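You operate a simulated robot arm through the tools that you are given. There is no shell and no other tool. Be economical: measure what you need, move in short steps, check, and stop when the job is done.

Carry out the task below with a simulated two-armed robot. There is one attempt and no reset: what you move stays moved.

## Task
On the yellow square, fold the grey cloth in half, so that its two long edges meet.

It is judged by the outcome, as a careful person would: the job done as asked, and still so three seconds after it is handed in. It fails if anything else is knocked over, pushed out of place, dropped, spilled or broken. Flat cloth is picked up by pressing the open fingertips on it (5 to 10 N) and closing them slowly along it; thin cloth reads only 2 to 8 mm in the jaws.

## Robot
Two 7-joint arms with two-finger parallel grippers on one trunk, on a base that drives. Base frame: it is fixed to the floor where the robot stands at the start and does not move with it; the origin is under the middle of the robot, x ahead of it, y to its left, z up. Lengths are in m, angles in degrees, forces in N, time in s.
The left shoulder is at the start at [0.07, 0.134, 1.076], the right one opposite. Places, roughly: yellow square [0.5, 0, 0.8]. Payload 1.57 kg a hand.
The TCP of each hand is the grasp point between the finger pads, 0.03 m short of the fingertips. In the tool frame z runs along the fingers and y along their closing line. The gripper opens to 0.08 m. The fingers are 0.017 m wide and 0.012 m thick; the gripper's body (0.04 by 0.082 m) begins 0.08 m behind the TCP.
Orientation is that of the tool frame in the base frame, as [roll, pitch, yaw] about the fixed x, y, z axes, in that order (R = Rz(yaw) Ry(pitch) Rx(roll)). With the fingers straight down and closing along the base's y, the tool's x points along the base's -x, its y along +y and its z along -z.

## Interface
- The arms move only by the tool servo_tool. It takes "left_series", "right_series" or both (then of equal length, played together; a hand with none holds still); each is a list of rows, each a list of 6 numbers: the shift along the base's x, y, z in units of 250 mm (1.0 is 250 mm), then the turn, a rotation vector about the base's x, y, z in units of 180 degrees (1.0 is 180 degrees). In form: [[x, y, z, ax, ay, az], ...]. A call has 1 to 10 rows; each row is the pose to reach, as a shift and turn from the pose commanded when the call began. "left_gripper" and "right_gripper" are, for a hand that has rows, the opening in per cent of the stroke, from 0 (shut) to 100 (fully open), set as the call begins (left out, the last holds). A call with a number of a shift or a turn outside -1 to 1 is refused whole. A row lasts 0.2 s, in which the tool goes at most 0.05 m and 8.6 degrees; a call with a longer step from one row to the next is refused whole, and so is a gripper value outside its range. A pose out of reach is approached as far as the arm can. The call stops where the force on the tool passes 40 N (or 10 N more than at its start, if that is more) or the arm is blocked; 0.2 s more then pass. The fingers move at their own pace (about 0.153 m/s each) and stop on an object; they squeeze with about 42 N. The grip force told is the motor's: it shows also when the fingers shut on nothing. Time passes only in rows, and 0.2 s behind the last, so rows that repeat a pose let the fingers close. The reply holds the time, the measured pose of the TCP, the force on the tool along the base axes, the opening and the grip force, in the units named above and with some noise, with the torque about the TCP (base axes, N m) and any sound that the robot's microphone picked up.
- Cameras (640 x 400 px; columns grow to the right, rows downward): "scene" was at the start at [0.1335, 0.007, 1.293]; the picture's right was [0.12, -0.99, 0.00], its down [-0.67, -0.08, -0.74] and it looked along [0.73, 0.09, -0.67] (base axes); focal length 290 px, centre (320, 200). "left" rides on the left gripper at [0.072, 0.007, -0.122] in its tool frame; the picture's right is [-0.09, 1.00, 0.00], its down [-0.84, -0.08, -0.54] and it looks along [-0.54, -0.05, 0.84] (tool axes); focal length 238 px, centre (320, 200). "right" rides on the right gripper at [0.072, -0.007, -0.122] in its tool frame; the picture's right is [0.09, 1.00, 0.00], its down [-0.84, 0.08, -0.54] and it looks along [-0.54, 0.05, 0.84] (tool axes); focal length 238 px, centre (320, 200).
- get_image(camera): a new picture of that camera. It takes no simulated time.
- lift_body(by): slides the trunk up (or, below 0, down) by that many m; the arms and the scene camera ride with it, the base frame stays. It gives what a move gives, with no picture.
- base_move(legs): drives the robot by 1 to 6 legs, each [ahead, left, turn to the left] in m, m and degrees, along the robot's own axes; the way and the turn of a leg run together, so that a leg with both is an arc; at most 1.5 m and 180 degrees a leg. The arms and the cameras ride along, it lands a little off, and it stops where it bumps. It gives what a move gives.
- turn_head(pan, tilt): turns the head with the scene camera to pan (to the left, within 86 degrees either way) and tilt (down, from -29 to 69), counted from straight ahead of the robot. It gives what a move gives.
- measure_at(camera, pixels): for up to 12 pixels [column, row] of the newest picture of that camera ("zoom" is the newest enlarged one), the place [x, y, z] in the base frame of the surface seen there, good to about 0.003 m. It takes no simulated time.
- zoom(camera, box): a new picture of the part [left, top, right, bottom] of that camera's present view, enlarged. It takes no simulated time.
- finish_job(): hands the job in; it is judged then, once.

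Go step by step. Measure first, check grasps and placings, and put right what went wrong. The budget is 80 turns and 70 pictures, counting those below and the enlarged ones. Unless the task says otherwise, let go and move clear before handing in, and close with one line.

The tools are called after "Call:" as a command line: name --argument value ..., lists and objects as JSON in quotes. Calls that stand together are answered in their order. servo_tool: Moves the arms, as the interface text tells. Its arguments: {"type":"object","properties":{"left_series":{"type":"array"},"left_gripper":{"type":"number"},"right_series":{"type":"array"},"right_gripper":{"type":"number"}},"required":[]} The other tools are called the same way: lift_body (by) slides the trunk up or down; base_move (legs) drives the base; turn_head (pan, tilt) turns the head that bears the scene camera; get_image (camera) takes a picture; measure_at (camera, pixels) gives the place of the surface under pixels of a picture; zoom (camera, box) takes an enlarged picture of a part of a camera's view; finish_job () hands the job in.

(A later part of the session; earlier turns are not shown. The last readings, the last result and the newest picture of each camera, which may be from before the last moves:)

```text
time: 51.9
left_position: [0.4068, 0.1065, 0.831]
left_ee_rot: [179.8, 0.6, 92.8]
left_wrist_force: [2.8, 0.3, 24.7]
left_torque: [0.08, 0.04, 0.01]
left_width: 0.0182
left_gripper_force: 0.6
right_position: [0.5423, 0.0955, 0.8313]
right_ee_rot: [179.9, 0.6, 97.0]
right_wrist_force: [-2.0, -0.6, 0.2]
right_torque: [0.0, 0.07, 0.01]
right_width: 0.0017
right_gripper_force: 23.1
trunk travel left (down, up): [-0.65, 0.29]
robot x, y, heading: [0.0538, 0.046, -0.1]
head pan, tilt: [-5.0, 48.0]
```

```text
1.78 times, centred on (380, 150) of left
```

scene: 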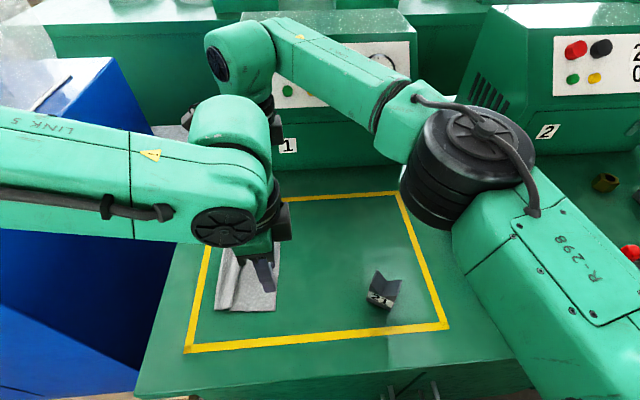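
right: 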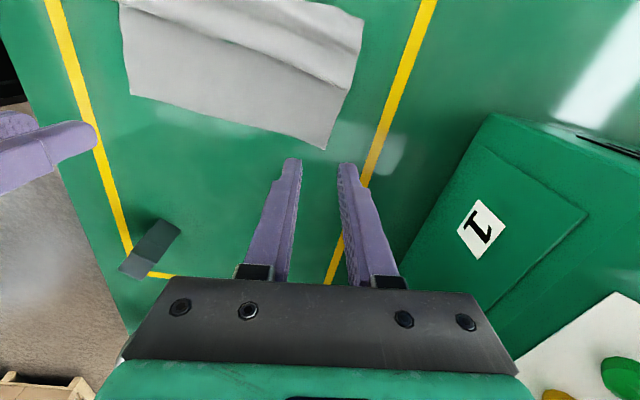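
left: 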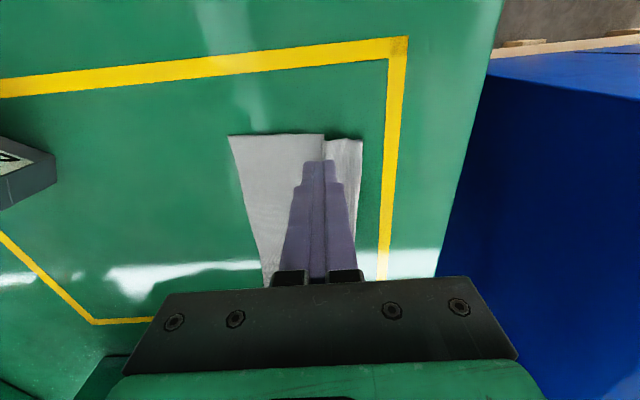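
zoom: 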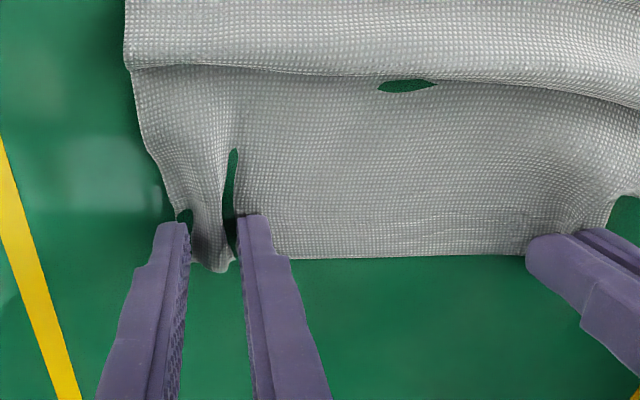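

A clear ridge stands between the left fingers now. I ease the force and close fully.

Call:
servo_tool --left_series '[[0, 0, 0.004, 0, 0, 0], [0, 0, 0.004, 0, 0, 0]]' --left_gripper 12

Call:
servo_tool --left_series '[[0, 0, 0, 0, 0, 0], [0, 0, 0, 0, 0, 0]]' --left_gripper 0

```text
time: 52.5
left_position: [0.4061, 0.1062, 0.8306]
left_ee_rot: [179.9, 0.6, 92.8]
left_wrist_force: [4.8, -0.1, 16.6]
left_torque: [0.0, -0.13, 0.0]
left_width: 0.0097
left_gripper_force: 0.2
right_position: [0.5432, 0.0946, 0.8312]
right_ee_rot: [-179.9, 0.6, 97.0]
right_wrist_force: [-4.2, 0.3, 3.1]
right_torque: [0.03, 0.14, 0.06]
right_width: 0.0019
right_gripper_force: 23.6
trunk travel left (down, up): [-0.65, 0.29]
robot x, y, heading: [0.0573, 0.0457, 0.1]
head pan, tilt: [-5.0, 48.0]
```

```text
time: 53.0
left_position: [0.4066, 0.1068, 0.8315]
left_ee_rot: [179.9, 0.6, 92.8]
left_wrist_force: [9.0, 0.9, 12.1]
left_torque: [-0.02, -0.25, 0.06]
left_width: 0.0021
left_gripper_force: 23.9
right_position: [0.5434, 0.0964, 0.8317]
right_ee_rot: [-179.9, 0.6, 97.0]
right_wrist_force: [-9.6, 0.3, 4.1]
right_torque: [0.03, 0.31, 0.03]
right_width: 0.0017
right_gripper_force: 23.7
trunk travel left (down, up): [-0.65, 0.29]
robot x, y, heading: [0.0556, 0.0434, -0.2]
head pan, tilt: [-5.0, 48.0]
```

Both edges are gripped (2.1 and 1.7 mm). I raise the trunk 17 cm so the cloth hangs and straightens.

Call:
servo_tool --left_series '[[0.008, 0, 0.02, 0, 0, 0], [0.008, 0, 0.02, 0, 0, 0]]' --right_series '[[-0.004, 0, 0.02, 0, 0, 0], [-0.004, 0, 0.02, 0, 0, 0]]'

Call:
lift_body --by 0.17

Call:
get_image --camera "scene"

Call:
get_image --camera "left"

```text
time: 53.6
left_position: [0.4097, 0.1075, 0.8344]
left_ee_rot: [-179.9, 0.6, 92.8]
left_wrist_force: [4.8, -0.2, -0.5]
left_torque: [-0.01, -0.1, 0.03]
left_width: 0.0018
left_gripper_force: 23.6
right_position: [0.5442, 0.0952, 0.8343]
right_ee_rot: [180.0, 0.6, 97.0]
right_wrist_force: [-3.9, 1.2, 0.3]
right_torque: [-0.01, 0.15, -0.02]
right_width: 0.0014
right_gripper_force: 23.4
trunk travel left (down, up): [-0.65, 0.29]
robot x, y, heading: [0.0561, 0.0434, 0.1]
head pan, tilt: [-5.0, 48.0]
```

```text
time: 55.6
left_position: [0.4091, 0.1069, 1.0059]
left_ee_rot: [180.0, 0.7, 92.8]
left_wrist_force: [2.1, -1.0, -0.2]
left_torque: [-0.01, -0.07, 0.01]
left_width: 0.002
left_gripper_force: 23.9
right_position: [0.5444, 0.0959, 1.0047]
right_ee_rot: [-179.9, 0.5, 97.1]
right_wrist_force: [-2.3, -0.4, 0.3]
right_torque: [-0.01, 0.06, 0.01]
right_width: 0.0017
right_gripper_force: 23.3
trunk travel left (down, up): [-0.82, 0.12]
robot x, y, heading: [0.0549, 0.0477, 0.0]
head pan, tilt: [-5.0, 48.0]
```

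```text
16 pictures are left
```

scene: 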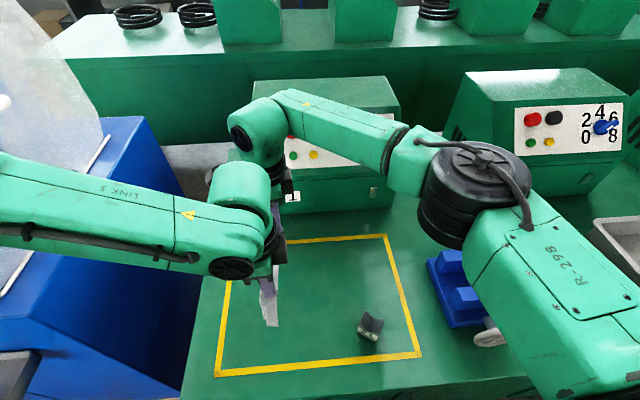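

```text
15 pictures are left
```

left: 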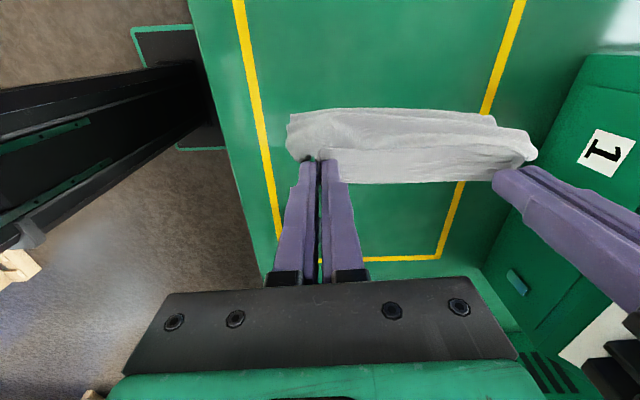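

The cloth hangs from its right long edge with the other edge below. I'll set the hanging edge down at y≈0.05, lay cloth toward +y, then bring the held edge back over. First I drive right and lower to touch.

Call:
base_move --legs '[[0, -0.05, 0]]'

Call:
lift_body --by -0.045

Call:
get_image --camera "left"

Call:
zoom --camera "scene" --box '[200, 180, 400, 380]'

```text
time: 56.5
left_position: [0.4086, 0.0662, 1.0045]
left_ee_rot: [-179.9, 1.0, 93.0]
left_wrist_force: [1.9, 0.4, 0.7]
left_torque: [-0.05, -0.04, -0.02]
left_width: 0.002
left_gripper_force: 23.4
right_position: [0.5451, 0.0535, 1.0051]
right_ee_rot: [-179.9, 1.0, 97.2]
right_wrist_force: [-3.3, 1.8, 0.1]
right_torque: [-0.03, 0.1, 0.0]
right_width: 0.0019
right_gripper_force: 24.0
trunk travel left (down, up): [-0.82, 0.12]
robot x, y, heading: [0.0543, -0.0045, 0.3]
head pan, tilt: [-5.0, 48.0]
```

```text
time: 57.4
left_position: [0.4096, 0.0579, 0.9596]
left_ee_rot: [-180.0, 0.6, 93.0]
left_wrist_force: [2.0, -0.3, -0.4]
left_torque: [0.0, -0.08, 0.02]
left_width: 0.0022
left_gripper_force: 23.7
right_position: [0.5439, 0.0479, 0.9608]
right_ee_rot: [-180.0, 0.4, 97.3]
right_wrist_force: [-2.4, 0.1, -0.6]
right_torque: [0.04, 0.05, 0.03]
right_width: 0.0016
right_gripper_force: 23.4
trunk travel left (down, up): [-0.775, 0.165]
robot x, y, heading: [0.0548, -0.002, 0.3]
head pan, tilt: [-5.0, 48.0]
```

```text
14 pictures are left
```

left: 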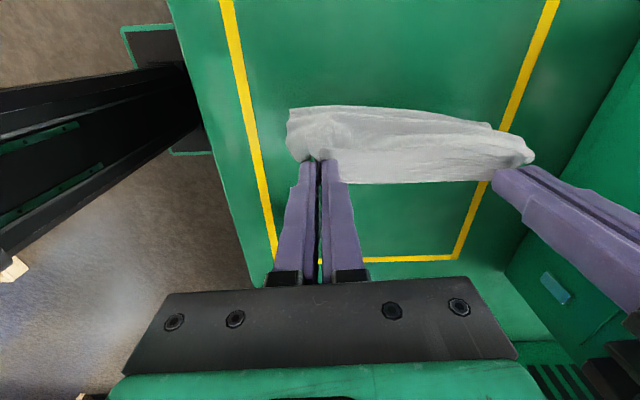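

```text
2.00 times, centred on (300, 280) of scene
```

zoom: 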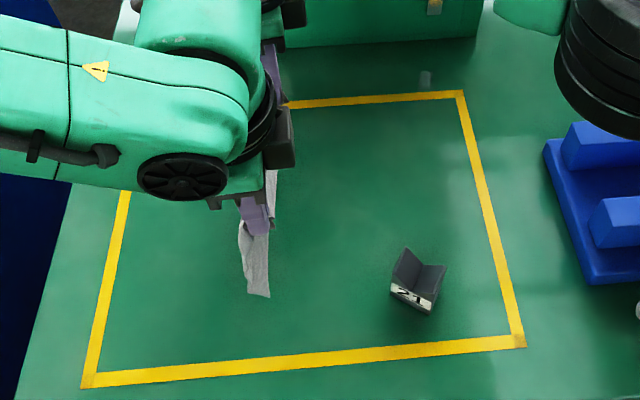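

I measure how high the hanging edge is.

Call:
measure_at --camera "zoom" --pixels '[[265, 292], [250, 288], [250, 255], [240, 230], [262, 250]]'

Call:
measure_at --camera "left" --pixels '[[292, 112], [350, 107], [430, 115], [490, 125], [330, 130], [400, 150]]'

```text
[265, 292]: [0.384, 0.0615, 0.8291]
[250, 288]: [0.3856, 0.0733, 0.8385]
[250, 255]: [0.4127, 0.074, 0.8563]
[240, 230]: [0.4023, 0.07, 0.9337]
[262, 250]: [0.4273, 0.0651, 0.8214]
```

```text
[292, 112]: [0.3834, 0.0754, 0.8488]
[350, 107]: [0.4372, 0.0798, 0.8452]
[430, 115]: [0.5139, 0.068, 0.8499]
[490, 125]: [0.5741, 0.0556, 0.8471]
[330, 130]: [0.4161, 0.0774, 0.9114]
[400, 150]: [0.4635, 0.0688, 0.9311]
```

The bottom hem hangs at z≈0.83, curling toward −y, which is the right direction for laying the sheet toward +y. I lower to touch, then alternate moving +y and lowering.

Call:
lift_body --by -0.035

Call:
base_move --legs '[[0, 0.03, 0]]'

Call:
lift_body --by -0.025

Call:
base_move --legs '[[0, 0.04, 0]]'

Call:
zoom --camera "scene" --box '[200, 160, 400, 360]'

```text
time: 58.2
left_position: [0.4091, 0.0585, 0.925]
left_ee_rot: [180.0, 0.6, 92.9]
left_wrist_force: [2.1, -0.1, -0.3]
left_torque: [-0.02, -0.09, 0.05]
left_width: 0.002
left_gripper_force: 24.0
right_position: [0.5439, 0.0488, 0.9253]
right_ee_rot: [-179.9, 0.5, 97.2]
right_wrist_force: [-2.4, 0.4, -0.1]
right_torque: [-0.01, 0.07, 0.0]
right_width: 0.0018
right_gripper_force: 23.6
trunk travel left (down, up): [-0.74, 0.2]
robot x, y, heading: [0.0549, -0.0019, 0.2]
head pan, tilt: [-5.0, 48.0]
```

```text
time: 59.0
left_position: [0.4099, 0.0846, 0.9258]
left_ee_rot: [-179.9, 0.4, 93.0]
left_wrist_force: [2.2, -0.7, 0.5]
left_torque: [0.05, -0.07, 0.04]
left_width: 0.0018
left_gripper_force: 23.5
right_position: [0.5438, 0.0741, 0.9243]
right_ee_rot: [180.0, 0.3, 97.2]
right_wrist_force: [-3.0, -0.4, -0.1]
right_torque: [0.04, 0.07, 0.04]
right_width: 0.0019
right_gripper_force: 23.4
trunk travel left (down, up): [-0.74, 0.2]
robot x, y, heading: [0.0534, 0.0288, -0.1]
head pan, tilt: [-5.0, 48.0]
```

```text
time: 59.7
left_position: [0.4085, 0.089, 0.9005]
left_ee_rot: [-180.0, 0.7, 92.9]
left_wrist_force: [2.7, -0.4, 0.6]
left_torque: [0.0, -0.07, 0.0]
left_width: 0.0021
left_gripper_force: 23.4
right_position: [0.5439, 0.0789, 0.9006]
right_ee_rot: [-179.9, 0.6, 97.1]
right_wrist_force: [-2.2, -0.7, -0.1]
right_torque: [0.02, 0.09, 0.02]
right_width: 0.0017
right_gripper_force: 23.1
trunk travel left (down, up): [-0.715, 0.225]
robot x, y, heading: [0.0537, 0.0285, -0.0]
head pan, tilt: [-5.0, 48.0]
```

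```text
time: 60.6
left_position: [0.4086, 0.1249, 0.9002]
left_ee_rot: [180.0, 0.6, 92.9]
left_wrist_force: [2.5, -0.5, 0.7]
left_torque: [0.02, -0.09, 0.01]
left_width: 0.0021
left_gripper_force: 23.6
right_position: [0.5438, 0.114, 0.9]
right_ee_rot: [-179.8, 0.3, 97.2]
right_wrist_force: [-2.7, -0.3, 0.1]
right_torque: [0.03, 0.09, 0.04]
right_width: 0.0018
right_gripper_force: 23.7
trunk travel left (down, up): [-0.715, 0.225]
robot x, y, heading: [0.0554, 0.0616, -0.0]
head pan, tilt: [-5.0, 48.0]
```

```text
2.00 times, centred on (300, 260) of scene
```

zoom: 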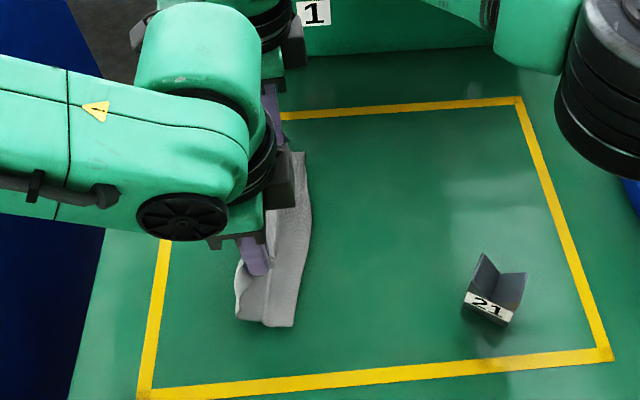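

Call:
measure_at --camera "zoom" --pixels '[[293, 324], [300, 290], [308, 230], [303, 160], [265, 322], [240, 316], [238, 290]]'

Call:
zoom --camera "left" --box '[220, 50, 580, 260]'

```text
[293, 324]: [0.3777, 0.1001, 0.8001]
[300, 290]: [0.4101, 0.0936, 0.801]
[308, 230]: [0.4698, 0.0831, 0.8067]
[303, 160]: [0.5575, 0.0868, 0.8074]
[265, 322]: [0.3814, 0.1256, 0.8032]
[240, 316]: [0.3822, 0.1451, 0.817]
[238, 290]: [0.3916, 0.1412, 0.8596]
```

```text
1.78 times, centred on (400, 155) of left
```

zoom: 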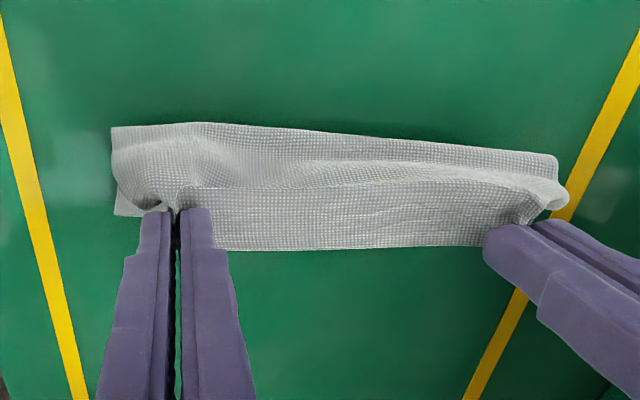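

The loop bulges toward +y (y≈0.145), the bottom edge lies at y≈0.10 (near) and 0.087 (far), and the held edge overhangs slightly toward −y. That's exactly a forming fold, so I lower 4 cm and look.

Call:
lift_body --by -0.04

Call:
zoom --camera "scene" --box '[200, 150, 360, 310]'

Call:
zoom --camera "left" --box '[220, 50, 580, 260]'

```text
time: 61.4
left_position: [0.4096, 0.1268, 0.8596]
left_ee_rot: [179.8, 0.7, 92.9]
left_wrist_force: [1.7, 0.0, -0.1]
left_torque: [0.01, -0.06, 0.05]
left_width: 0.002
left_gripper_force: 23.9
right_position: [0.5441, 0.1168, 0.86]
right_ee_rot: [-179.9, 0.5, 97.1]
right_wrist_force: [-2.0, -0.3, 0.9]
right_torque: [0.04, 0.07, 0.02]
right_width: 0.0016
right_gripper_force: 23.5
trunk travel left (down, up): [-0.675, 0.265]
robot x, y, heading: [0.0535, 0.0643, 0.0]
head pan, tilt: [-5.0, 48.0]
```

```text
2.50 times, centred on (280, 230) of scene
```

zoom: 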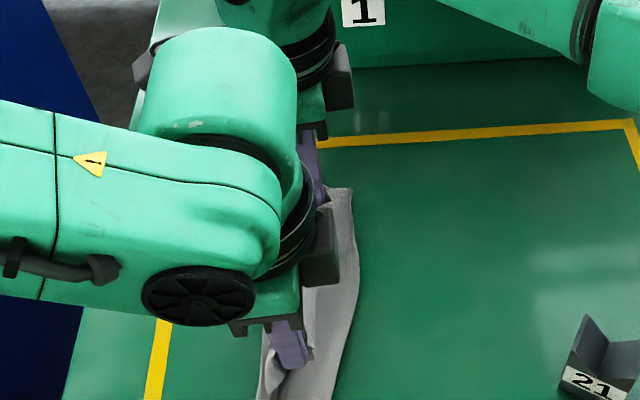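

```text
1.78 times, centred on (400, 155) of left
```

zoom: 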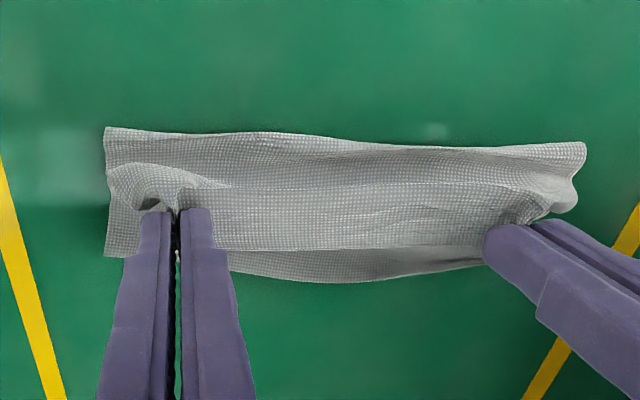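

The bottom edge shows beyond the held edge at the image bottom, and the fold line is at the top. I measure all three lines.

Call:
measure_at --camera "zoom" --pixels '[[112, 130], [250, 135], [400, 146], [575, 145], [112, 252], [300, 280], [430, 272], [300, 245], [420, 243], [130, 170], [560, 200], [300, 165]]'

```text
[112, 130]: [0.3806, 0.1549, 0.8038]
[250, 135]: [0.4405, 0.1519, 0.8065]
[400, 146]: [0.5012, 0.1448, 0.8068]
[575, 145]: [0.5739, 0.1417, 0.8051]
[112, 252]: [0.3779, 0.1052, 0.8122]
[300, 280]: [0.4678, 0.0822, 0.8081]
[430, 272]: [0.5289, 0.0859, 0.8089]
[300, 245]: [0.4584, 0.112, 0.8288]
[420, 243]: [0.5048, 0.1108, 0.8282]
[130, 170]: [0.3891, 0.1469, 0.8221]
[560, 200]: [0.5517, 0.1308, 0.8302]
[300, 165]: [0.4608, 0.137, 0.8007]
```

The sheet is S-buckled with the fold line too near (0.14–0.155 instead of ≈0.165). I raise, carry farther to +y so more cloth lies down, lower, then come back −y low.

Call:
lift_body --by 0.045

Call:
base_move --legs '[[0, 0.06, 0]]'

Call:
lift_body --by -0.055

Call:
zoom --camera "left" --box '[220, 50, 580, 260]'

Call:
measure_at --camera "zoom" --pixels '[[300, 100], [300, 130], [300, 160], [300, 190], [300, 220], [300, 250], [300, 280], [300, 310], [430, 130], [430, 160], [430, 270], [430, 300]]'

```text
time: 62.3
left_position: [0.4094, 0.1264, 0.9052]
left_ee_rot: [180.0, 0.7, 92.8]
left_wrist_force: [3.2, 0.1, -1.1]
left_torque: [0.01, -0.09, 0.01]
left_width: 0.002
left_gripper_force: 23.4
right_position: [0.545, 0.1162, 0.9053]
right_ee_rot: [-179.9, 0.5, 97.2]
right_wrist_force: [-2.2, 0.6, 0.7]
right_torque: [0.01, 0.09, 0.04]
right_width: 0.0017
right_gripper_force: 23.8
trunk travel left (down, up): [-0.72, 0.22]
robot x, y, heading: [0.0527, 0.0669, 0.1]
head pan, tilt: [-5.0, 48.0]
```

```text
time: 63.3
left_position: [0.4094, 0.1858, 0.9045]
left_ee_rot: [-180.0, 0.5, 92.8]
left_wrist_force: [3.2, -0.1, 0.8]
left_torque: [0.0, -0.1, 0.0]
left_width: 0.0019
left_gripper_force: 23.8
right_position: [0.5438, 0.1749, 0.9048]
right_ee_rot: [-179.9, 0.3, 96.9]
right_wrist_force: [-2.3, 0.4, 0.0]
right_torque: [-0.01, 0.09, 0.02]
right_width: 0.0017
right_gripper_force: 23.6
trunk travel left (down, up): [-0.72, 0.22]
robot x, y, heading: [0.0516, 0.128, 0.1]
head pan, tilt: [-5.0, 48.0]
```

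```text
time: 64.2
left_position: [0.4096, 0.1861, 0.8496]
left_ee_rot: [-180.0, 0.6, 92.9]
left_wrist_force: [2.4, -0.4, 0.1]
left_torque: [0.0, -0.06, 0.04]
left_width: 0.0021
left_gripper_force: 23.5
right_position: [0.5442, 0.1754, 0.8501]
right_ee_rot: [-179.9, 0.5, 97.1]
right_wrist_force: [-1.4, 0.8, -0.5]
right_torque: [-0.02, 0.07, 0.02]
right_width: 0.0019
right_gripper_force: 23.5
trunk travel left (down, up): [-0.665, 0.275]
robot x, y, heading: [0.0531, 0.1261, -0.1]
head pan, tilt: [-5.0, 48.0]
```

```text
1.78 times, centred on (400, 155) of left
```

zoom: 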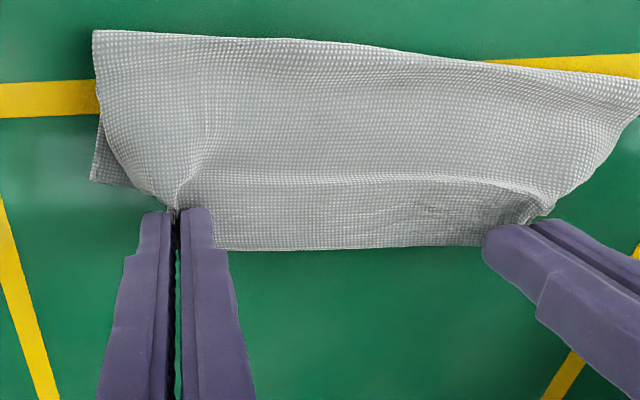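

```text
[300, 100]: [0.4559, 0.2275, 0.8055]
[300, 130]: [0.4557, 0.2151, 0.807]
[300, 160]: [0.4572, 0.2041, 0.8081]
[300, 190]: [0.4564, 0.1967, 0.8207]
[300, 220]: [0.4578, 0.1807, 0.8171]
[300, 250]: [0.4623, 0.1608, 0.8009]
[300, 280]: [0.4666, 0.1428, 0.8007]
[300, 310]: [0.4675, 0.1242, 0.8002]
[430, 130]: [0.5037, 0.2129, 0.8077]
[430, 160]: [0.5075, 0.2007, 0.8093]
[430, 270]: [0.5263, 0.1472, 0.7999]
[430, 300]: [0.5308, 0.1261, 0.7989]
```

Now it is a clean fold: the top layer runs from the held edge (y≈0.165) out to the fold line near y≈0.25, with the bottom layer underneath. I measure the fold line and the bottom layer's corner at (93,180).

Call:
measure_at --camera "zoom" --pixels '[[97, 35], [250, 42], [400, 58], [560, 75], [635, 85], [95, 178], [98, 120], [125, 184], [300, 244], [450, 240], [600, 145], [40, 100]]'

Call:
zoom --camera "scene" --box '[160, 150, 400, 330]'

```text
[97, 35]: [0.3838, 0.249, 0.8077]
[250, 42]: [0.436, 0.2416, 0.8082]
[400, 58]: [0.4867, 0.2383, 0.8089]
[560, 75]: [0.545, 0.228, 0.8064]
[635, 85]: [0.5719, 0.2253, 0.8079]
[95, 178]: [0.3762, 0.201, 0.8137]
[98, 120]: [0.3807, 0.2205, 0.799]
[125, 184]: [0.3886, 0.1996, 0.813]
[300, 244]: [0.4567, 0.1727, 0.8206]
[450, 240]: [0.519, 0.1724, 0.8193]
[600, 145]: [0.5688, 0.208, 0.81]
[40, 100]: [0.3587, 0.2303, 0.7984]
```

```text
2.22 times, centred on (280, 240) of scene
```

zoom: 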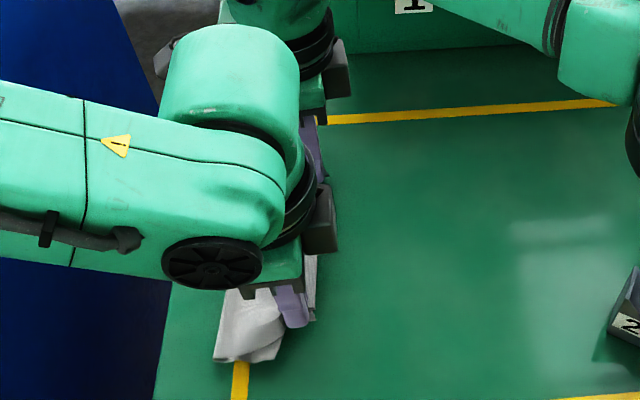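

The fold line is skewed and the bottom edge is hidden, and it straddles the yellow line. I'll pull the held edge back to −y low, which rolls the cloth out flat and taut with known geometry, then fold in a proper arc.

Call:
base_move --legs '[[0, -0.08, 0]]'

Call:
lift_body --by -0.008

Call:
base_move --legs '[[0, -0.085, 0]]'

Call:
zoom --camera "scene" --box '[160, 140, 400, 320]'

```text
time: 65.3
left_position: [0.4088, 0.1095, 0.8504]
left_ee_rot: [180.0, 0.6, 92.9]
left_wrist_force: [2.3, -0.6, 0.4]
left_torque: [0.02, -0.08, 0.03]
left_width: 0.002
left_gripper_force: 23.6
right_position: [0.5437, 0.1001, 0.8498]
right_ee_rot: [-179.8, 0.4, 97.2]
right_wrist_force: [-3.3, 0.4, 0.8]
right_torque: [0.0, 0.07, 0.02]
right_width: 0.0016
right_gripper_force: 23.3
trunk travel left (down, up): [-0.665, 0.275]
robot x, y, heading: [0.0534, 0.0493, 0.1]
head pan, tilt: [-5.0, 48.0]
```

```text
time: 65.8
left_position: [0.4109, 0.1094, 0.8418]
left_ee_rot: [179.9, 0.6, 92.9]
left_wrist_force: [2.0, -0.2, -0.5]
left_torque: [-0.03, -0.07, 0.04]
left_width: 0.0019
left_gripper_force: 23.6
right_position: [0.5435, 0.098, 0.8416]
right_ee_rot: [-180.0, 0.5, 97.1]
right_wrist_force: [-2.0, 0.0, 0.0]
right_torque: [0.0, 0.08, 0.01]
right_width: 0.0018
right_gripper_force: 23.3
trunk travel left (down, up): [-0.657, 0.283]
robot x, y, heading: [0.0547, 0.0424, 0.1]
head pan, tilt: [-5.0, 48.0]
```

```text
time: 66.9
left_position: [0.4099, 0.0242, 0.8426]
left_ee_rot: [-180.0, 0.8, 92.9]
left_wrist_force: [2.1, 0.1, -0.2]
left_torque: [0.01, -0.05, 0.02]
left_width: 0.0019
left_gripper_force: 23.8
right_position: [0.5447, 0.0134, 0.841]
right_ee_rot: [-179.9, 0.4, 97.1]
right_wrist_force: [-2.1, 0.2, -0.2]
right_torque: [0.01, 0.05, -0.02]
right_width: 0.0013
right_gripper_force: 23.4
trunk travel left (down, up): [-0.657, 0.283]
robot x, y, heading: [0.0519, -0.0391, 0.0]
head pan, tilt: [-5.0, 48.0]
```

```text
2.22 times, centred on (280, 230) of scene
```

zoom: 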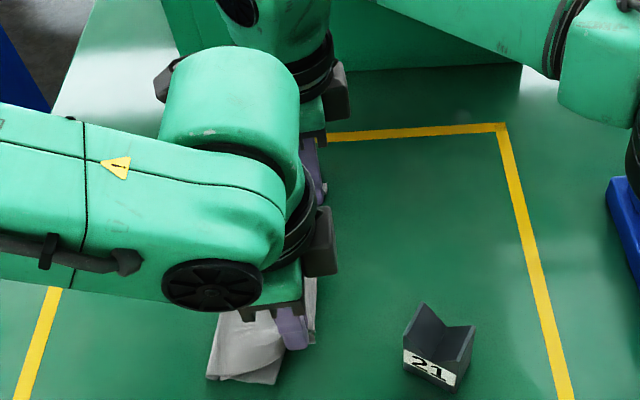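

Call:
measure_at --camera "zoom" --pixels '[[209, 376], [215, 340], [240, 380], [272, 381], [283, 360], [225, 315], [250, 340]]'

Call:
zoom --camera "left" --box '[200, 0, 600, 250]'

Call:
measure_at --camera "zoom" --pixels '[[120, 20], [120, 60], [120, 100], [300, 20], [300, 60], [300, 100], [300, 140], [450, 60], [450, 100], [450, 140], [560, 100], [560, 140]]'

```text
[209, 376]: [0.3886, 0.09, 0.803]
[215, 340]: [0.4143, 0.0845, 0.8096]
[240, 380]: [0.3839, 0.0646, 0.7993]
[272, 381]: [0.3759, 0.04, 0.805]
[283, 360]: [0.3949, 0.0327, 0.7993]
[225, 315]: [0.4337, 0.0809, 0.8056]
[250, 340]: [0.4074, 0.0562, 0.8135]
```

```text
1.60 times, centred on (400, 125) of left
```

zoom: 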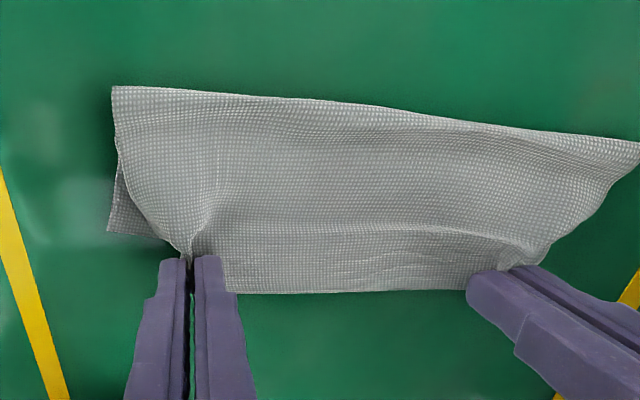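

```text
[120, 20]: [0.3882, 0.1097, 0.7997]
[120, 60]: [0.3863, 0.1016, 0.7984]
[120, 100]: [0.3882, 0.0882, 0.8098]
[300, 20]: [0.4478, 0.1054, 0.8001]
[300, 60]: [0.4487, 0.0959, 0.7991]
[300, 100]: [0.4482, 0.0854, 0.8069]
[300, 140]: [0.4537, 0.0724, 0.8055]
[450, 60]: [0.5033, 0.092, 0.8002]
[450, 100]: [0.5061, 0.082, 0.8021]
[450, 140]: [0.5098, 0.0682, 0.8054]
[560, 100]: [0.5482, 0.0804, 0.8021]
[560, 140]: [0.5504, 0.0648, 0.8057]
```

The folded cloth slides as one piece and keeps its fold: near end fold line 0.089, bottom edge L≈0.04, held edge R≈0.012, so R overshoots L by about 2.5 cm. I move R back +y by 2.4 cm just above the bottom layer, lower it, and check alignment.

Call:
servo_tool --left_series '[[0, 0, 0.06, 0, 0, 0], [0, 0.04, 0.06, 0, 0, 0], [0, 0.08, 0.04, 0, 0, 0], [0, 0.1, 0.0, 0, 0, 0], [0, 0.1, -0.025, 0, 0, 0], [0, 0.1, -0.025, 0, 0, 0]]' --right_series '[[0, 0, 0.06, 0, 0, 0], [0, 0.04, 0.06, 0, 0, 0], [0, 0.08, 0.04, 0, 0, 0], [0, 0.1, 0.0, 0, 0, 0], [0, 0.1, -0.025, 0, 0, 0], [0, 0.1, -0.025, 0, 0, 0]]'

Call:
zoom --camera "left" --box '[200, 0, 600, 250]'

Call:
measure_at --camera "zoom" --pixels '[[115, 225], [125, 260], [125, 100], [300, 290], [300, 310], [400, 290], [400, 310], [300, 110], [450, 130], [600, 150], [300, 200], [600, 220]]'

```text
time: 68.3
left_position: [0.4102, 0.0473, 0.8367]
left_ee_rot: [179.9, 0.8, 92.9]
left_wrist_force: [1.0, -0.3, 0.4]
left_torque: [0.0, -0.03, 0.0]
left_width: 0.0021
left_gripper_force: 23.6
right_position: [0.5442, 0.038, 0.8353]
right_ee_rot: [-179.8, 0.5, 97.0]
right_wrist_force: [-1.3, 0.8, 0.5]
right_torque: [0.0, 0.04, 0.01]
right_width: 0.0018
right_gripper_force: 23.5
trunk travel left (down, up): [-0.657, 0.283]
robot x, y, heading: [0.0512, -0.0372, 0.1]
head pan, tilt: [-5.0, 48.0]
```

```text
1.60 times, centred on (400, 125) of left
```

zoom: 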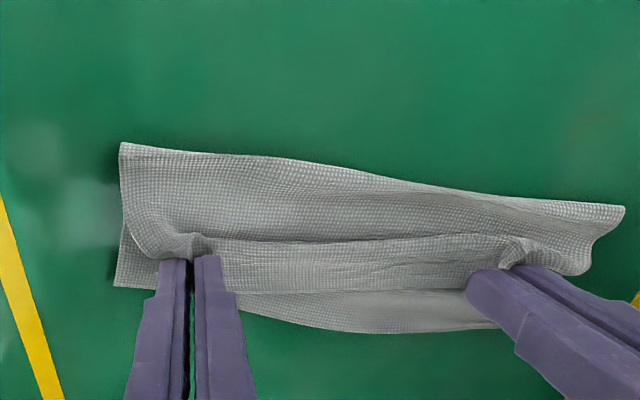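

```text
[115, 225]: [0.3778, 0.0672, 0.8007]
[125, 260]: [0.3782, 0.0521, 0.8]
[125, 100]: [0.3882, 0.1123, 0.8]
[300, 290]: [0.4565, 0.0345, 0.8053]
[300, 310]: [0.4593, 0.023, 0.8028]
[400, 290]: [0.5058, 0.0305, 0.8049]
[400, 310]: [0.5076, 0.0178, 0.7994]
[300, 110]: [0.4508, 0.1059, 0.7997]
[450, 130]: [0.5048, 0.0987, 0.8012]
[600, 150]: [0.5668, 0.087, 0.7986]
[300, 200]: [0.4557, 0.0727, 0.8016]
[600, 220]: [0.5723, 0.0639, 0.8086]
```

L is now exposed beyond R at mid and far by about 2 cm, while at the near end R and L already coincide (y≈0.04). I'll shift the right hand −2 cm to match L at the far end, then regrip both edges together and let the cloth hang so the fold centres itself.

Call:
servo_tool --right_series '[[0, 0, 0.02, 0, 0, 0], [0, -0.04, 0.02, 0, 0, 0], [0, -0.076, 0.01, 0, 0, 0], [0, -0.076, -0.012, 0, 0, 0], [0, -0.076, -0.016, 0, 0, 0]]' --left_series '[[0, 0, 0, 0, 0, 0], [0, 0, 0, 0, 0, 0], [0, 0, 0, 0, 0, 0], [0, 0, -0.01, 0, 0, 0], [0, 0, -0.016, 0, 0, 0]]'

Call:
servo_tool --right_series '[[0, 0, 0, 0, 0, 0], [0, 0, 0, 0, 0, 0], [0, 0, 0, 0, 0, 0]]' --left_series '[[0, 0, 0, 0, 0, 0], [0, 0, 0, 0, 0, 0], [0, 0, 0, 0, 0, 0]]' --left_gripper 42 --right_gripper 42

```text
time: 69.5
left_position: [0.4104, 0.0486, 0.8328]
left_ee_rot: [179.9, 0.8, 93.0]
left_wrist_force: [6.2, -1.0, 1.0]
left_torque: [-0.01, -0.21, 0.01]
left_width: 0.0024
left_gripper_force: 23.9
right_position: [0.5443, 0.0185, 0.8318]
right_ee_rot: [-179.9, 0.6, 97.1]
right_wrist_force: [-6.2, 1.6, 0.7]
right_torque: [0.04, 0.17, -0.03]
right_width: 0.0016
right_gripper_force: 23.7
trunk travel left (down, up): [-0.657, 0.283]
robot x, y, heading: [0.0576, -0.0385, 0.3]
head pan, tilt: [-5.0, 48.0]
```

```text
time: 70.3
left_position: [0.4086, 0.049, 0.832]
left_ee_rot: [180.0, 0.6, 92.9]
left_wrist_force: [-1.1, 0.5, 1.4]
left_torque: [0.0, -0.04, 0.03]
left_width: 0.0338
left_gripper_force: 0.1
right_position: [0.5435, 0.0193, 0.8323]
right_ee_rot: [-179.9, 0.5, 97.1]
right_wrist_force: [0.3, 0.4, 0.8]
right_torque: [0.03, -0.01, -0.02]
right_width: 0.0337
right_gripper_force: 0.0
trunk travel left (down, up): [-0.657, 0.283]
robot x, y, heading: [0.0552, -0.0351, 0.0]
head pan, tilt: [-5.0, 48.0]
```

Both hands have let go of the edge. I take one look at the alignment before regripping.

Call:
zoom --camera "left" --box '[200, 30, 600, 260]'

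Call:
measure_at --camera "zoom" --pixels '[[130, 110], [300, 130], [450, 150], [600, 170], [120, 240], [150, 250], [300, 270], [300, 290], [400, 270], [400, 300], [600, 230], [450, 270]]'

```text
1.60 times, centred on (400, 145) of left
```

zoom: 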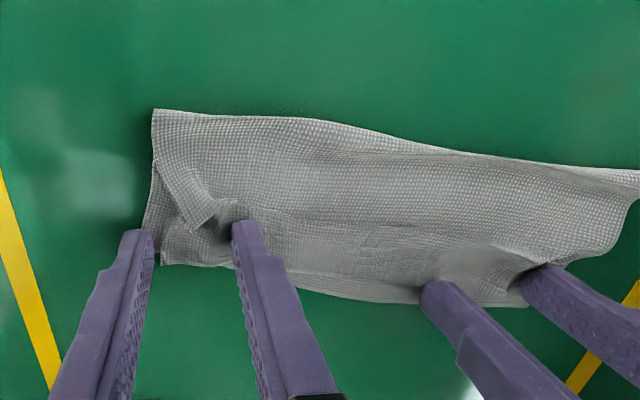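

```text
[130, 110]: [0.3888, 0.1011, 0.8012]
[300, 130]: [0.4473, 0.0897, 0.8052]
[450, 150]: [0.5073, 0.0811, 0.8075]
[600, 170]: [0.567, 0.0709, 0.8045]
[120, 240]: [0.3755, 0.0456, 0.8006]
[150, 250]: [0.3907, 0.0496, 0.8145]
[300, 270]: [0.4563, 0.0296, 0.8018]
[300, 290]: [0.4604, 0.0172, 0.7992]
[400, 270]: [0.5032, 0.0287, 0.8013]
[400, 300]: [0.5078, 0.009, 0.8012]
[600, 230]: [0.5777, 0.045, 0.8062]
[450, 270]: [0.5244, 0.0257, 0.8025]
```

The far end is aligned; the near R corner tip is slightly bent at (205,215). I press and close on both layers.

Call:
servo_tool --right_series '[[0, 0, -0.006, 0, 0, 0], [0, 0, -0.006, 0, 0, 0]]' --left_series '[[0.01, -0.01, 0.01, 0, 0, 0], [0.01, -0.01, -0.006, 0, 0, 0]]'

Call:
servo_tool --right_series '[[0, 0, -0.003, 0, 0, 0], [0, 0, -0.003, 0, 0, 0]]' --left_series '[[0, 0, -0.003, 0, 0, 0], [0, 0, -0.003, 0, 0, 0]]' --left_gripper 32 --right_gripper 32

```text
time: 70.9
left_position: [0.411, 0.0472, 0.8312]
left_ee_rot: [179.8, 0.6, 92.8]
left_wrist_force: [-0.4, 0.6, 4.3]
left_torque: [0.03, -0.09, 0.0]
left_width: 0.0334
left_gripper_force: 0.1
right_position: [0.5441, 0.0193, 0.8322]
right_ee_rot: [-179.9, 0.5, 97.1]
right_wrist_force: [0.6, -0.7, 5.9]
right_torque: [0.04, -0.14, -0.01]
right_width: 0.0342
right_gripper_force: 0.3
trunk travel left (down, up): [-0.657, 0.283]
robot x, y, heading: [0.0576, -0.0382, -0.0]
head pan, tilt: [-5.0, 48.0]
```

```text
time: 71.5
left_position: [0.4101, 0.0457, 0.831]
left_ee_rot: [179.6, 0.7, 92.9]
left_wrist_force: [-0.5, 0.1, 12.0]
left_torque: [0.06, -0.23, -0.01]
left_width: 0.0255
left_gripper_force: 0.0
right_position: [0.5418, 0.0194, 0.8319]
right_ee_rot: [180.0, 0.4, 97.0]
right_wrist_force: [0.4, -1.1, 10.7]
right_torque: [0.05, -0.18, -0.03]
right_width: 0.0255
right_gripper_force: 0.1
trunk travel left (down, up): [-0.657, 0.283]
robot x, y, heading: [0.0585, -0.039, -0.2]
head pan, tilt: [-5.0, 48.0]
```

Call:
servo_tool --right_series '[[0, 0, 0, 0, 0, 0], [0, 0, 0, 0, 0, 0]]' --left_series '[[0, 0, 0, 0, 0, 0], [0, 0, 0, 0, 0, 0]]' --left_gripper 20 --right_gripper 20

Call:
servo_tool --right_series '[[0, 0, 0, 0, 0, 0], [0, 0, 0, 0, 0, 0]]' --left_series '[[0, 0, 0, 0, 0, 0], [0, 0, 0, 0, 0, 0]]' --left_gripper 10 --right_gripper 10

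Call:
servo_tool --right_series '[[0, 0, 0, 0, 0, 0], [0, 0, 0, 0, 0, 0]]' --left_series '[[0, 0, 0, 0, 0, 0], [0, 0, 0, 0, 0, 0]]' --left_gripper 0 --right_gripper 0

```text
time: 72.1
left_position: [0.4092, 0.0462, 0.8312]
left_ee_rot: [179.8, 0.7, 92.9]
left_wrist_force: [-3.4, -1.1, 17.5]
left_torque: [0.0, -0.1, -0.01]
left_width: 0.0139
left_gripper_force: 0.0
right_position: [0.5424, 0.0185, 0.8314]
right_ee_rot: [179.9, 0.4, 97.0]
right_wrist_force: [1.8, 1.5, 9.0]
right_torque: [0.11, -0.12, 0.05]
right_width: 0.0164
right_gripper_force: 0.3
trunk travel left (down, up): [-0.657, 0.283]
robot x, y, heading: [0.0557, -0.0367, 0.1]
head pan, tilt: [-5.0, 48.0]
```

```text
time: 72.7
left_position: [0.4103, 0.0455, 0.8319]
left_ee_rot: [179.7, 0.6, 92.9]
left_wrist_force: [-0.8, 0.2, 17.8]
left_torque: [-0.02, -0.11, -0.02]
left_width: 0.0077
left_gripper_force: 0.1
right_position: [0.5425, 0.0189, 0.8312]
right_ee_rot: [180.0, 0.5, 97.0]
right_wrist_force: [-0.3, 0.0, 10.3]
right_torque: [0.03, -0.05, -0.01]
right_width: 0.0077
right_gripper_force: 0.1
trunk travel left (down, up): [-0.657, 0.283]
robot x, y, heading: [0.0583, -0.0403, 0.4]
head pan, tilt: [-5.0, 48.0]
```

```text
time: 73.3
left_position: [0.4101, 0.0451, 0.8308]
left_ee_rot: [179.7, 0.8, 92.9]
left_wrist_force: [5.6, 0.5, 17.8]
left_torque: [0.0, -0.24, -0.04]
left_width: 0.0027
left_gripper_force: 24.5
right_position: [0.5424, 0.0185, 0.8321]
right_ee_rot: [179.9, 0.5, 97.1]
right_wrist_force: [-1.4, -0.4, 11.4]
right_torque: [0.06, -0.03, -0.04]
right_width: 0.0014
right_gripper_force: 23.1
trunk travel left (down, up): [-0.657, 0.283]
robot x, y, heading: [0.0526, -0.0377, 0.2]
head pan, tilt: [-5.0, 48.0]
```

Widths are 2.7 and 1.4 mm, so I can't tell whether one or both layers are held. I lift 4 cm and look from the left camera.

Call:
lift_body --by 0.045

Call:
zoom --camera "left" --box '[200, 30, 600, 260]'

Call:
measure_at --camera "zoom" --pixels '[[150, 150], [150, 180], [150, 220], [300, 150], [300, 180], [300, 210], [300, 250], [300, 280], [450, 180], [450, 210], [450, 250], [450, 280]]'

```text
time: 74.2
left_position: [0.4127, 0.0471, 0.8752]
left_ee_rot: [-179.8, 0.6, 92.9]
left_wrist_force: [1.1, 0.1, -0.2]
left_torque: [0.01, -0.03, -0.04]
left_width: 0.0023
left_gripper_force: 24.1
right_position: [0.5451, 0.0195, 0.8746]
right_ee_rot: [-179.8, 0.4, 97.2]
right_wrist_force: [-1.0, -0.7, -0.9]
right_torque: [-0.01, 0.05, 0.03]
right_width: 0.0016
right_gripper_force: 23.6
trunk travel left (down, up): [-0.702, 0.238]
robot x, y, heading: [0.0604, -0.0386, 0.3]
head pan, tilt: [-5.0, 48.0]
```

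```text
1.60 times, centred on (400, 145) of left
```

zoom: 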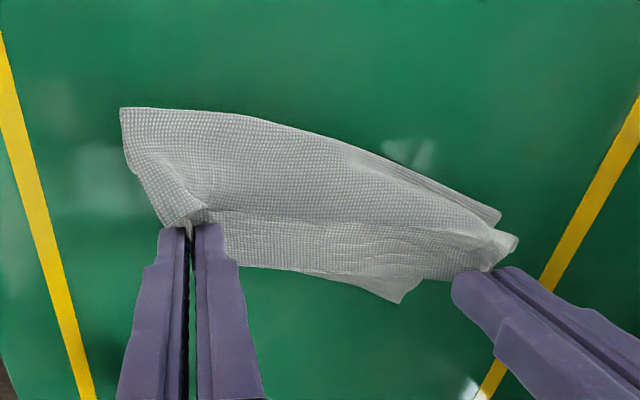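

```text
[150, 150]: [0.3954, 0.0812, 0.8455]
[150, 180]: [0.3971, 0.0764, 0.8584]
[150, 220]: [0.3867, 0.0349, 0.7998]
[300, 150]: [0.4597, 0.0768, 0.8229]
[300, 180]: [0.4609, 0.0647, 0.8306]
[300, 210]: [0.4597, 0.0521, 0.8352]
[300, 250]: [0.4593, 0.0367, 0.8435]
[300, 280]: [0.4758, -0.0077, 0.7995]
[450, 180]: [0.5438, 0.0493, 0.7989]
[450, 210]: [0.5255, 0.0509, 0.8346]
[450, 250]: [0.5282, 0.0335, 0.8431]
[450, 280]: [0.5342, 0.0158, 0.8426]
```

The left hand holds both layers (no bottom layer left on the table at the near end), but the right holds only the top; the bottom far corner hangs at (400,300). I lower and redo the right grip with a firmer press, as on the left.

Call:
lift_body --by -0.043

Call:
servo_tool --right_series '[[0, 0, 0, 0, 0, 0], [0, 0, 0, 0, 0, 0], [0.012, -0.012, -0.006, 0, 0, 0], [0.012, -0.012, -0.016, 0, 0, 0], [0.012, -0.012, -0.016, 0, 0, 0]]' --right_gripper 46

```text
time: 75.1
left_position: [0.4106, 0.045, 0.8321]
left_ee_rot: [179.8, 0.8, 92.9]
left_wrist_force: [0.0, -0.4, 2.4]
left_torque: [0.04, -0.02, 0.02]
left_width: 0.0027
left_gripper_force: 23.9
right_position: [0.5444, 0.0203, 0.8325]
right_ee_rot: [-179.8, 0.5, 97.1]
right_wrist_force: [-1.6, 0.4, 1.8]
right_torque: [0.04, -0.03, 0.01]
right_width: 0.002
right_gripper_force: 23.4
trunk travel left (down, up): [-0.659, 0.281]
robot x, y, heading: [0.0538, -0.0392, 0.2]
head pan, tilt: [-5.0, 48.0]
```

```text
time: 76.3
left_position: [0.4102, 0.0463, 0.8336]
left_ee_rot: [179.7, 0.7, 92.9]
left_wrist_force: [3.8, -0.5, -0.3]
left_torque: [-0.01, -0.12, 0.0]
left_width: 0.0026
left_gripper_force: 24.0
right_position: [0.5451, 0.0177, 0.8307]
right_ee_rot: [179.9, 0.4, 97.1]
right_wrist_force: [-1.4, 3.6, 27.0]
right_torque: [0.21, -0.22, 0.06]
right_width: 0.0348
right_gripper_force: 0.1
trunk travel left (down, up): [-0.659, 0.281]
robot x, y, heading: [0.0535, -0.0347, 0.2]
head pan, tilt: [-5.0, 48.0]
```

Call:
servo_tool --right_series '[[0, 0, 0.003, 0, 0, 0], [0, 0, 0.003, 0, 0, 0]]' --right_gripper 32

Call:
servo_tool --right_series '[[0, 0, 0, 0, 0, 0], [0, 0, 0, 0, 0, 0]]' --right_gripper 20

Call:
servo_tool --right_series '[[0, 0, 0, 0, 0, 0], [0, 0, 0, 0, 0, 0]]' --right_gripper 10

Call:
servo_tool --right_series '[[0, 0, 0, 0, 0, 0], [0, 0, 0, 0, 0, 0]]' --right_gripper 0

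```text
time: 76.9
left_position: [0.4077, 0.0461, 0.8337]
left_ee_rot: [179.7, 0.6, 92.8]
left_wrist_force: [1.1, -0.2, 0.0]
left_torque: [0.0, -0.02, 0.01]
left_width: 0.0023
left_gripper_force: 24.0
right_position: [0.5429, 0.017, 0.8323]
right_ee_rot: [179.8, 0.4, 97.1]
right_wrist_force: [-3.1, 1.1, 29.4]
right_torque: [0.17, -0.14, 0.01]
right_width: 0.0223
right_gripper_force: 0.0
trunk travel left (down, up): [-0.659, 0.281]
robot x, y, heading: [0.0512, -0.0383, 0.2]
head pan, tilt: [-5.0, 48.0]
```

```text
time: 77.5
left_position: [0.408, 0.0454, 0.8333]
left_ee_rot: [179.7, 0.5, 93.0]
left_wrist_force: [-1.0, -0.3, 1.6]
left_torque: [0.03, -0.02, 0.01]
left_width: 0.0026
left_gripper_force: 24.4
right_position: [0.5439, 0.0175, 0.832]
right_ee_rot: [179.9, 0.5, 97.1]
right_wrist_force: [-3.2, 0.8, 31.1]
right_torque: [0.17, -0.05, 0.03]
right_width: 0.0116
right_gripper_force: 0.0
trunk travel left (down, up): [-0.659, 0.281]
robot x, y, heading: [0.0555, -0.0372, 0.0]
head pan, tilt: [-5.0, 48.0]
```

```text
time: 78.1
left_position: [0.4087, 0.0455, 0.8333]
left_ee_rot: [179.6, 0.6, 93.0]
left_wrist_force: [2.2, -0.9, -0.3]
left_torque: [-0.02, -0.06, 0.02]
left_width: 0.0025
left_gripper_force: 24.0
right_position: [0.5442, 0.0168, 0.8304]
right_ee_rot: [179.8, 0.6, 97.1]
right_wrist_force: [-2.1, 0.5, 33.1]
right_torque: [0.14, -0.08, -0.01]
right_width: 0.0076
right_gripper_force: 0.1
trunk travel left (down, up): [-0.659, 0.281]
robot x, y, heading: [0.0515, -0.035, 0.4]
head pan, tilt: [-5.0, 48.0]
```

```text
time: 78.7
left_position: [0.4082, 0.0458, 0.8341]
left_ee_rot: [179.6, 0.7, 92.9]
left_wrist_force: [7.6, -1.7, -1.3]
left_torque: [-0.06, -0.21, -0.04]
left_width: 0.0026
left_gripper_force: 23.5
right_position: [0.544, 0.0167, 0.8322]
right_ee_rot: [179.8, 0.4, 97.0]
right_wrist_force: [-4.1, 0.8, 35.3]
right_torque: [0.15, -0.02, -0.02]
right_width: 0.0023
right_gripper_force: 23.5
trunk travel left (down, up): [-0.659, 0.281]
robot x, y, heading: [0.0519, -0.0387, 0.2]
head pan, tilt: [-5.0, 48.0]
```

Right now reads 2.3 mm, thicker than before, so likely both layers. I lift to hang 10 cm up and check with one picture.

Call:
lift_body --by 0.1

Call:
base_move --legs '[[0, 0.05, 0]]'

Call:
zoom --camera "left" --box '[200, 30, 600, 260]'

Call:
measure_at --camera "zoom" --pixels '[[150, 150], [150, 180], [200, 180], [300, 160], [300, 180], [300, 200], [300, 220], [300, 240], [400, 200], [400, 220], [450, 220], [450, 240]]'

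```text
time: 80.0
left_position: [0.4114, 0.0467, 0.9311]
left_ee_rot: [-179.9, 0.8, 92.9]
left_wrist_force: [7.1, -1.7, 0.2]
left_torque: [-0.04, -0.21, 0.02]
left_width: 0.0027
left_gripper_force: 23.7
right_position: [0.5465, 0.0177, 0.9281]
right_ee_rot: [-179.7, 0.5, 97.1]
right_wrist_force: [-6.4, 2.7, 0.8]
right_torque: [0.03, 0.2, -0.02]
right_width: 0.0019
right_gripper_force: 23.6
trunk travel left (down, up): [-0.759, 0.181]
robot x, y, heading: [0.0545, -0.0383, 0.3]
head pan, tilt: [-5.0, 48.0]
```

```text
time: 80.9
left_position: [0.4128, 0.0923, 0.933]
left_ee_rot: [179.9, 0.4, 92.8]
left_wrist_force: [7.1, -2.0, -0.7]
left_torque: [-0.03, -0.22, -0.03]
left_width: 0.0027
left_gripper_force: 24.1
right_position: [0.5468, 0.063, 0.928]
right_ee_rot: [-180.0, 0.2, 97.2]
right_wrist_force: [-7.1, 0.7, 0.3]
right_torque: [0.05, 0.21, -0.02]
right_width: 0.0021
right_gripper_force: 23.4
trunk travel left (down, up): [-0.759, 0.181]
robot x, y, heading: [0.0548, 0.0157, -0.1]
head pan, tilt: [-5.0, 48.0]
```

```text
1.60 times, centred on (400, 145) of left
```

zoom: 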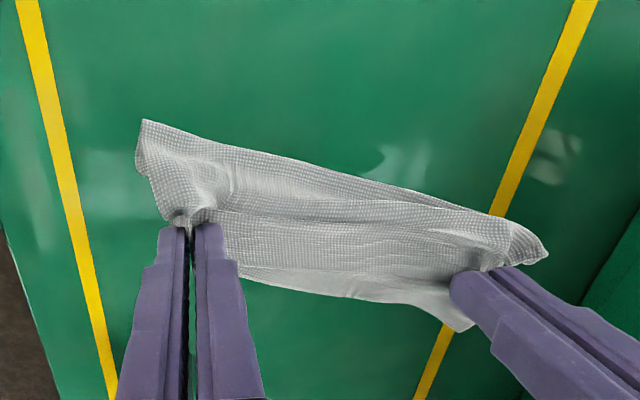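

```text
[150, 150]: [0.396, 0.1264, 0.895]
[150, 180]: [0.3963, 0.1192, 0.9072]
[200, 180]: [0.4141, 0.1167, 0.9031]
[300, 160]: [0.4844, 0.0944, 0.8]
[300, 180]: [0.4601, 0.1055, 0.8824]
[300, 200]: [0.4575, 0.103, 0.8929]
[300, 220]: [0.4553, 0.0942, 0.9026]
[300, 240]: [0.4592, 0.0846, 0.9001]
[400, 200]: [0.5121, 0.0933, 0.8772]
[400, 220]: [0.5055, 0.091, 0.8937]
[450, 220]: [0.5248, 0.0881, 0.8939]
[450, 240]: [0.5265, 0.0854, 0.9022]
```

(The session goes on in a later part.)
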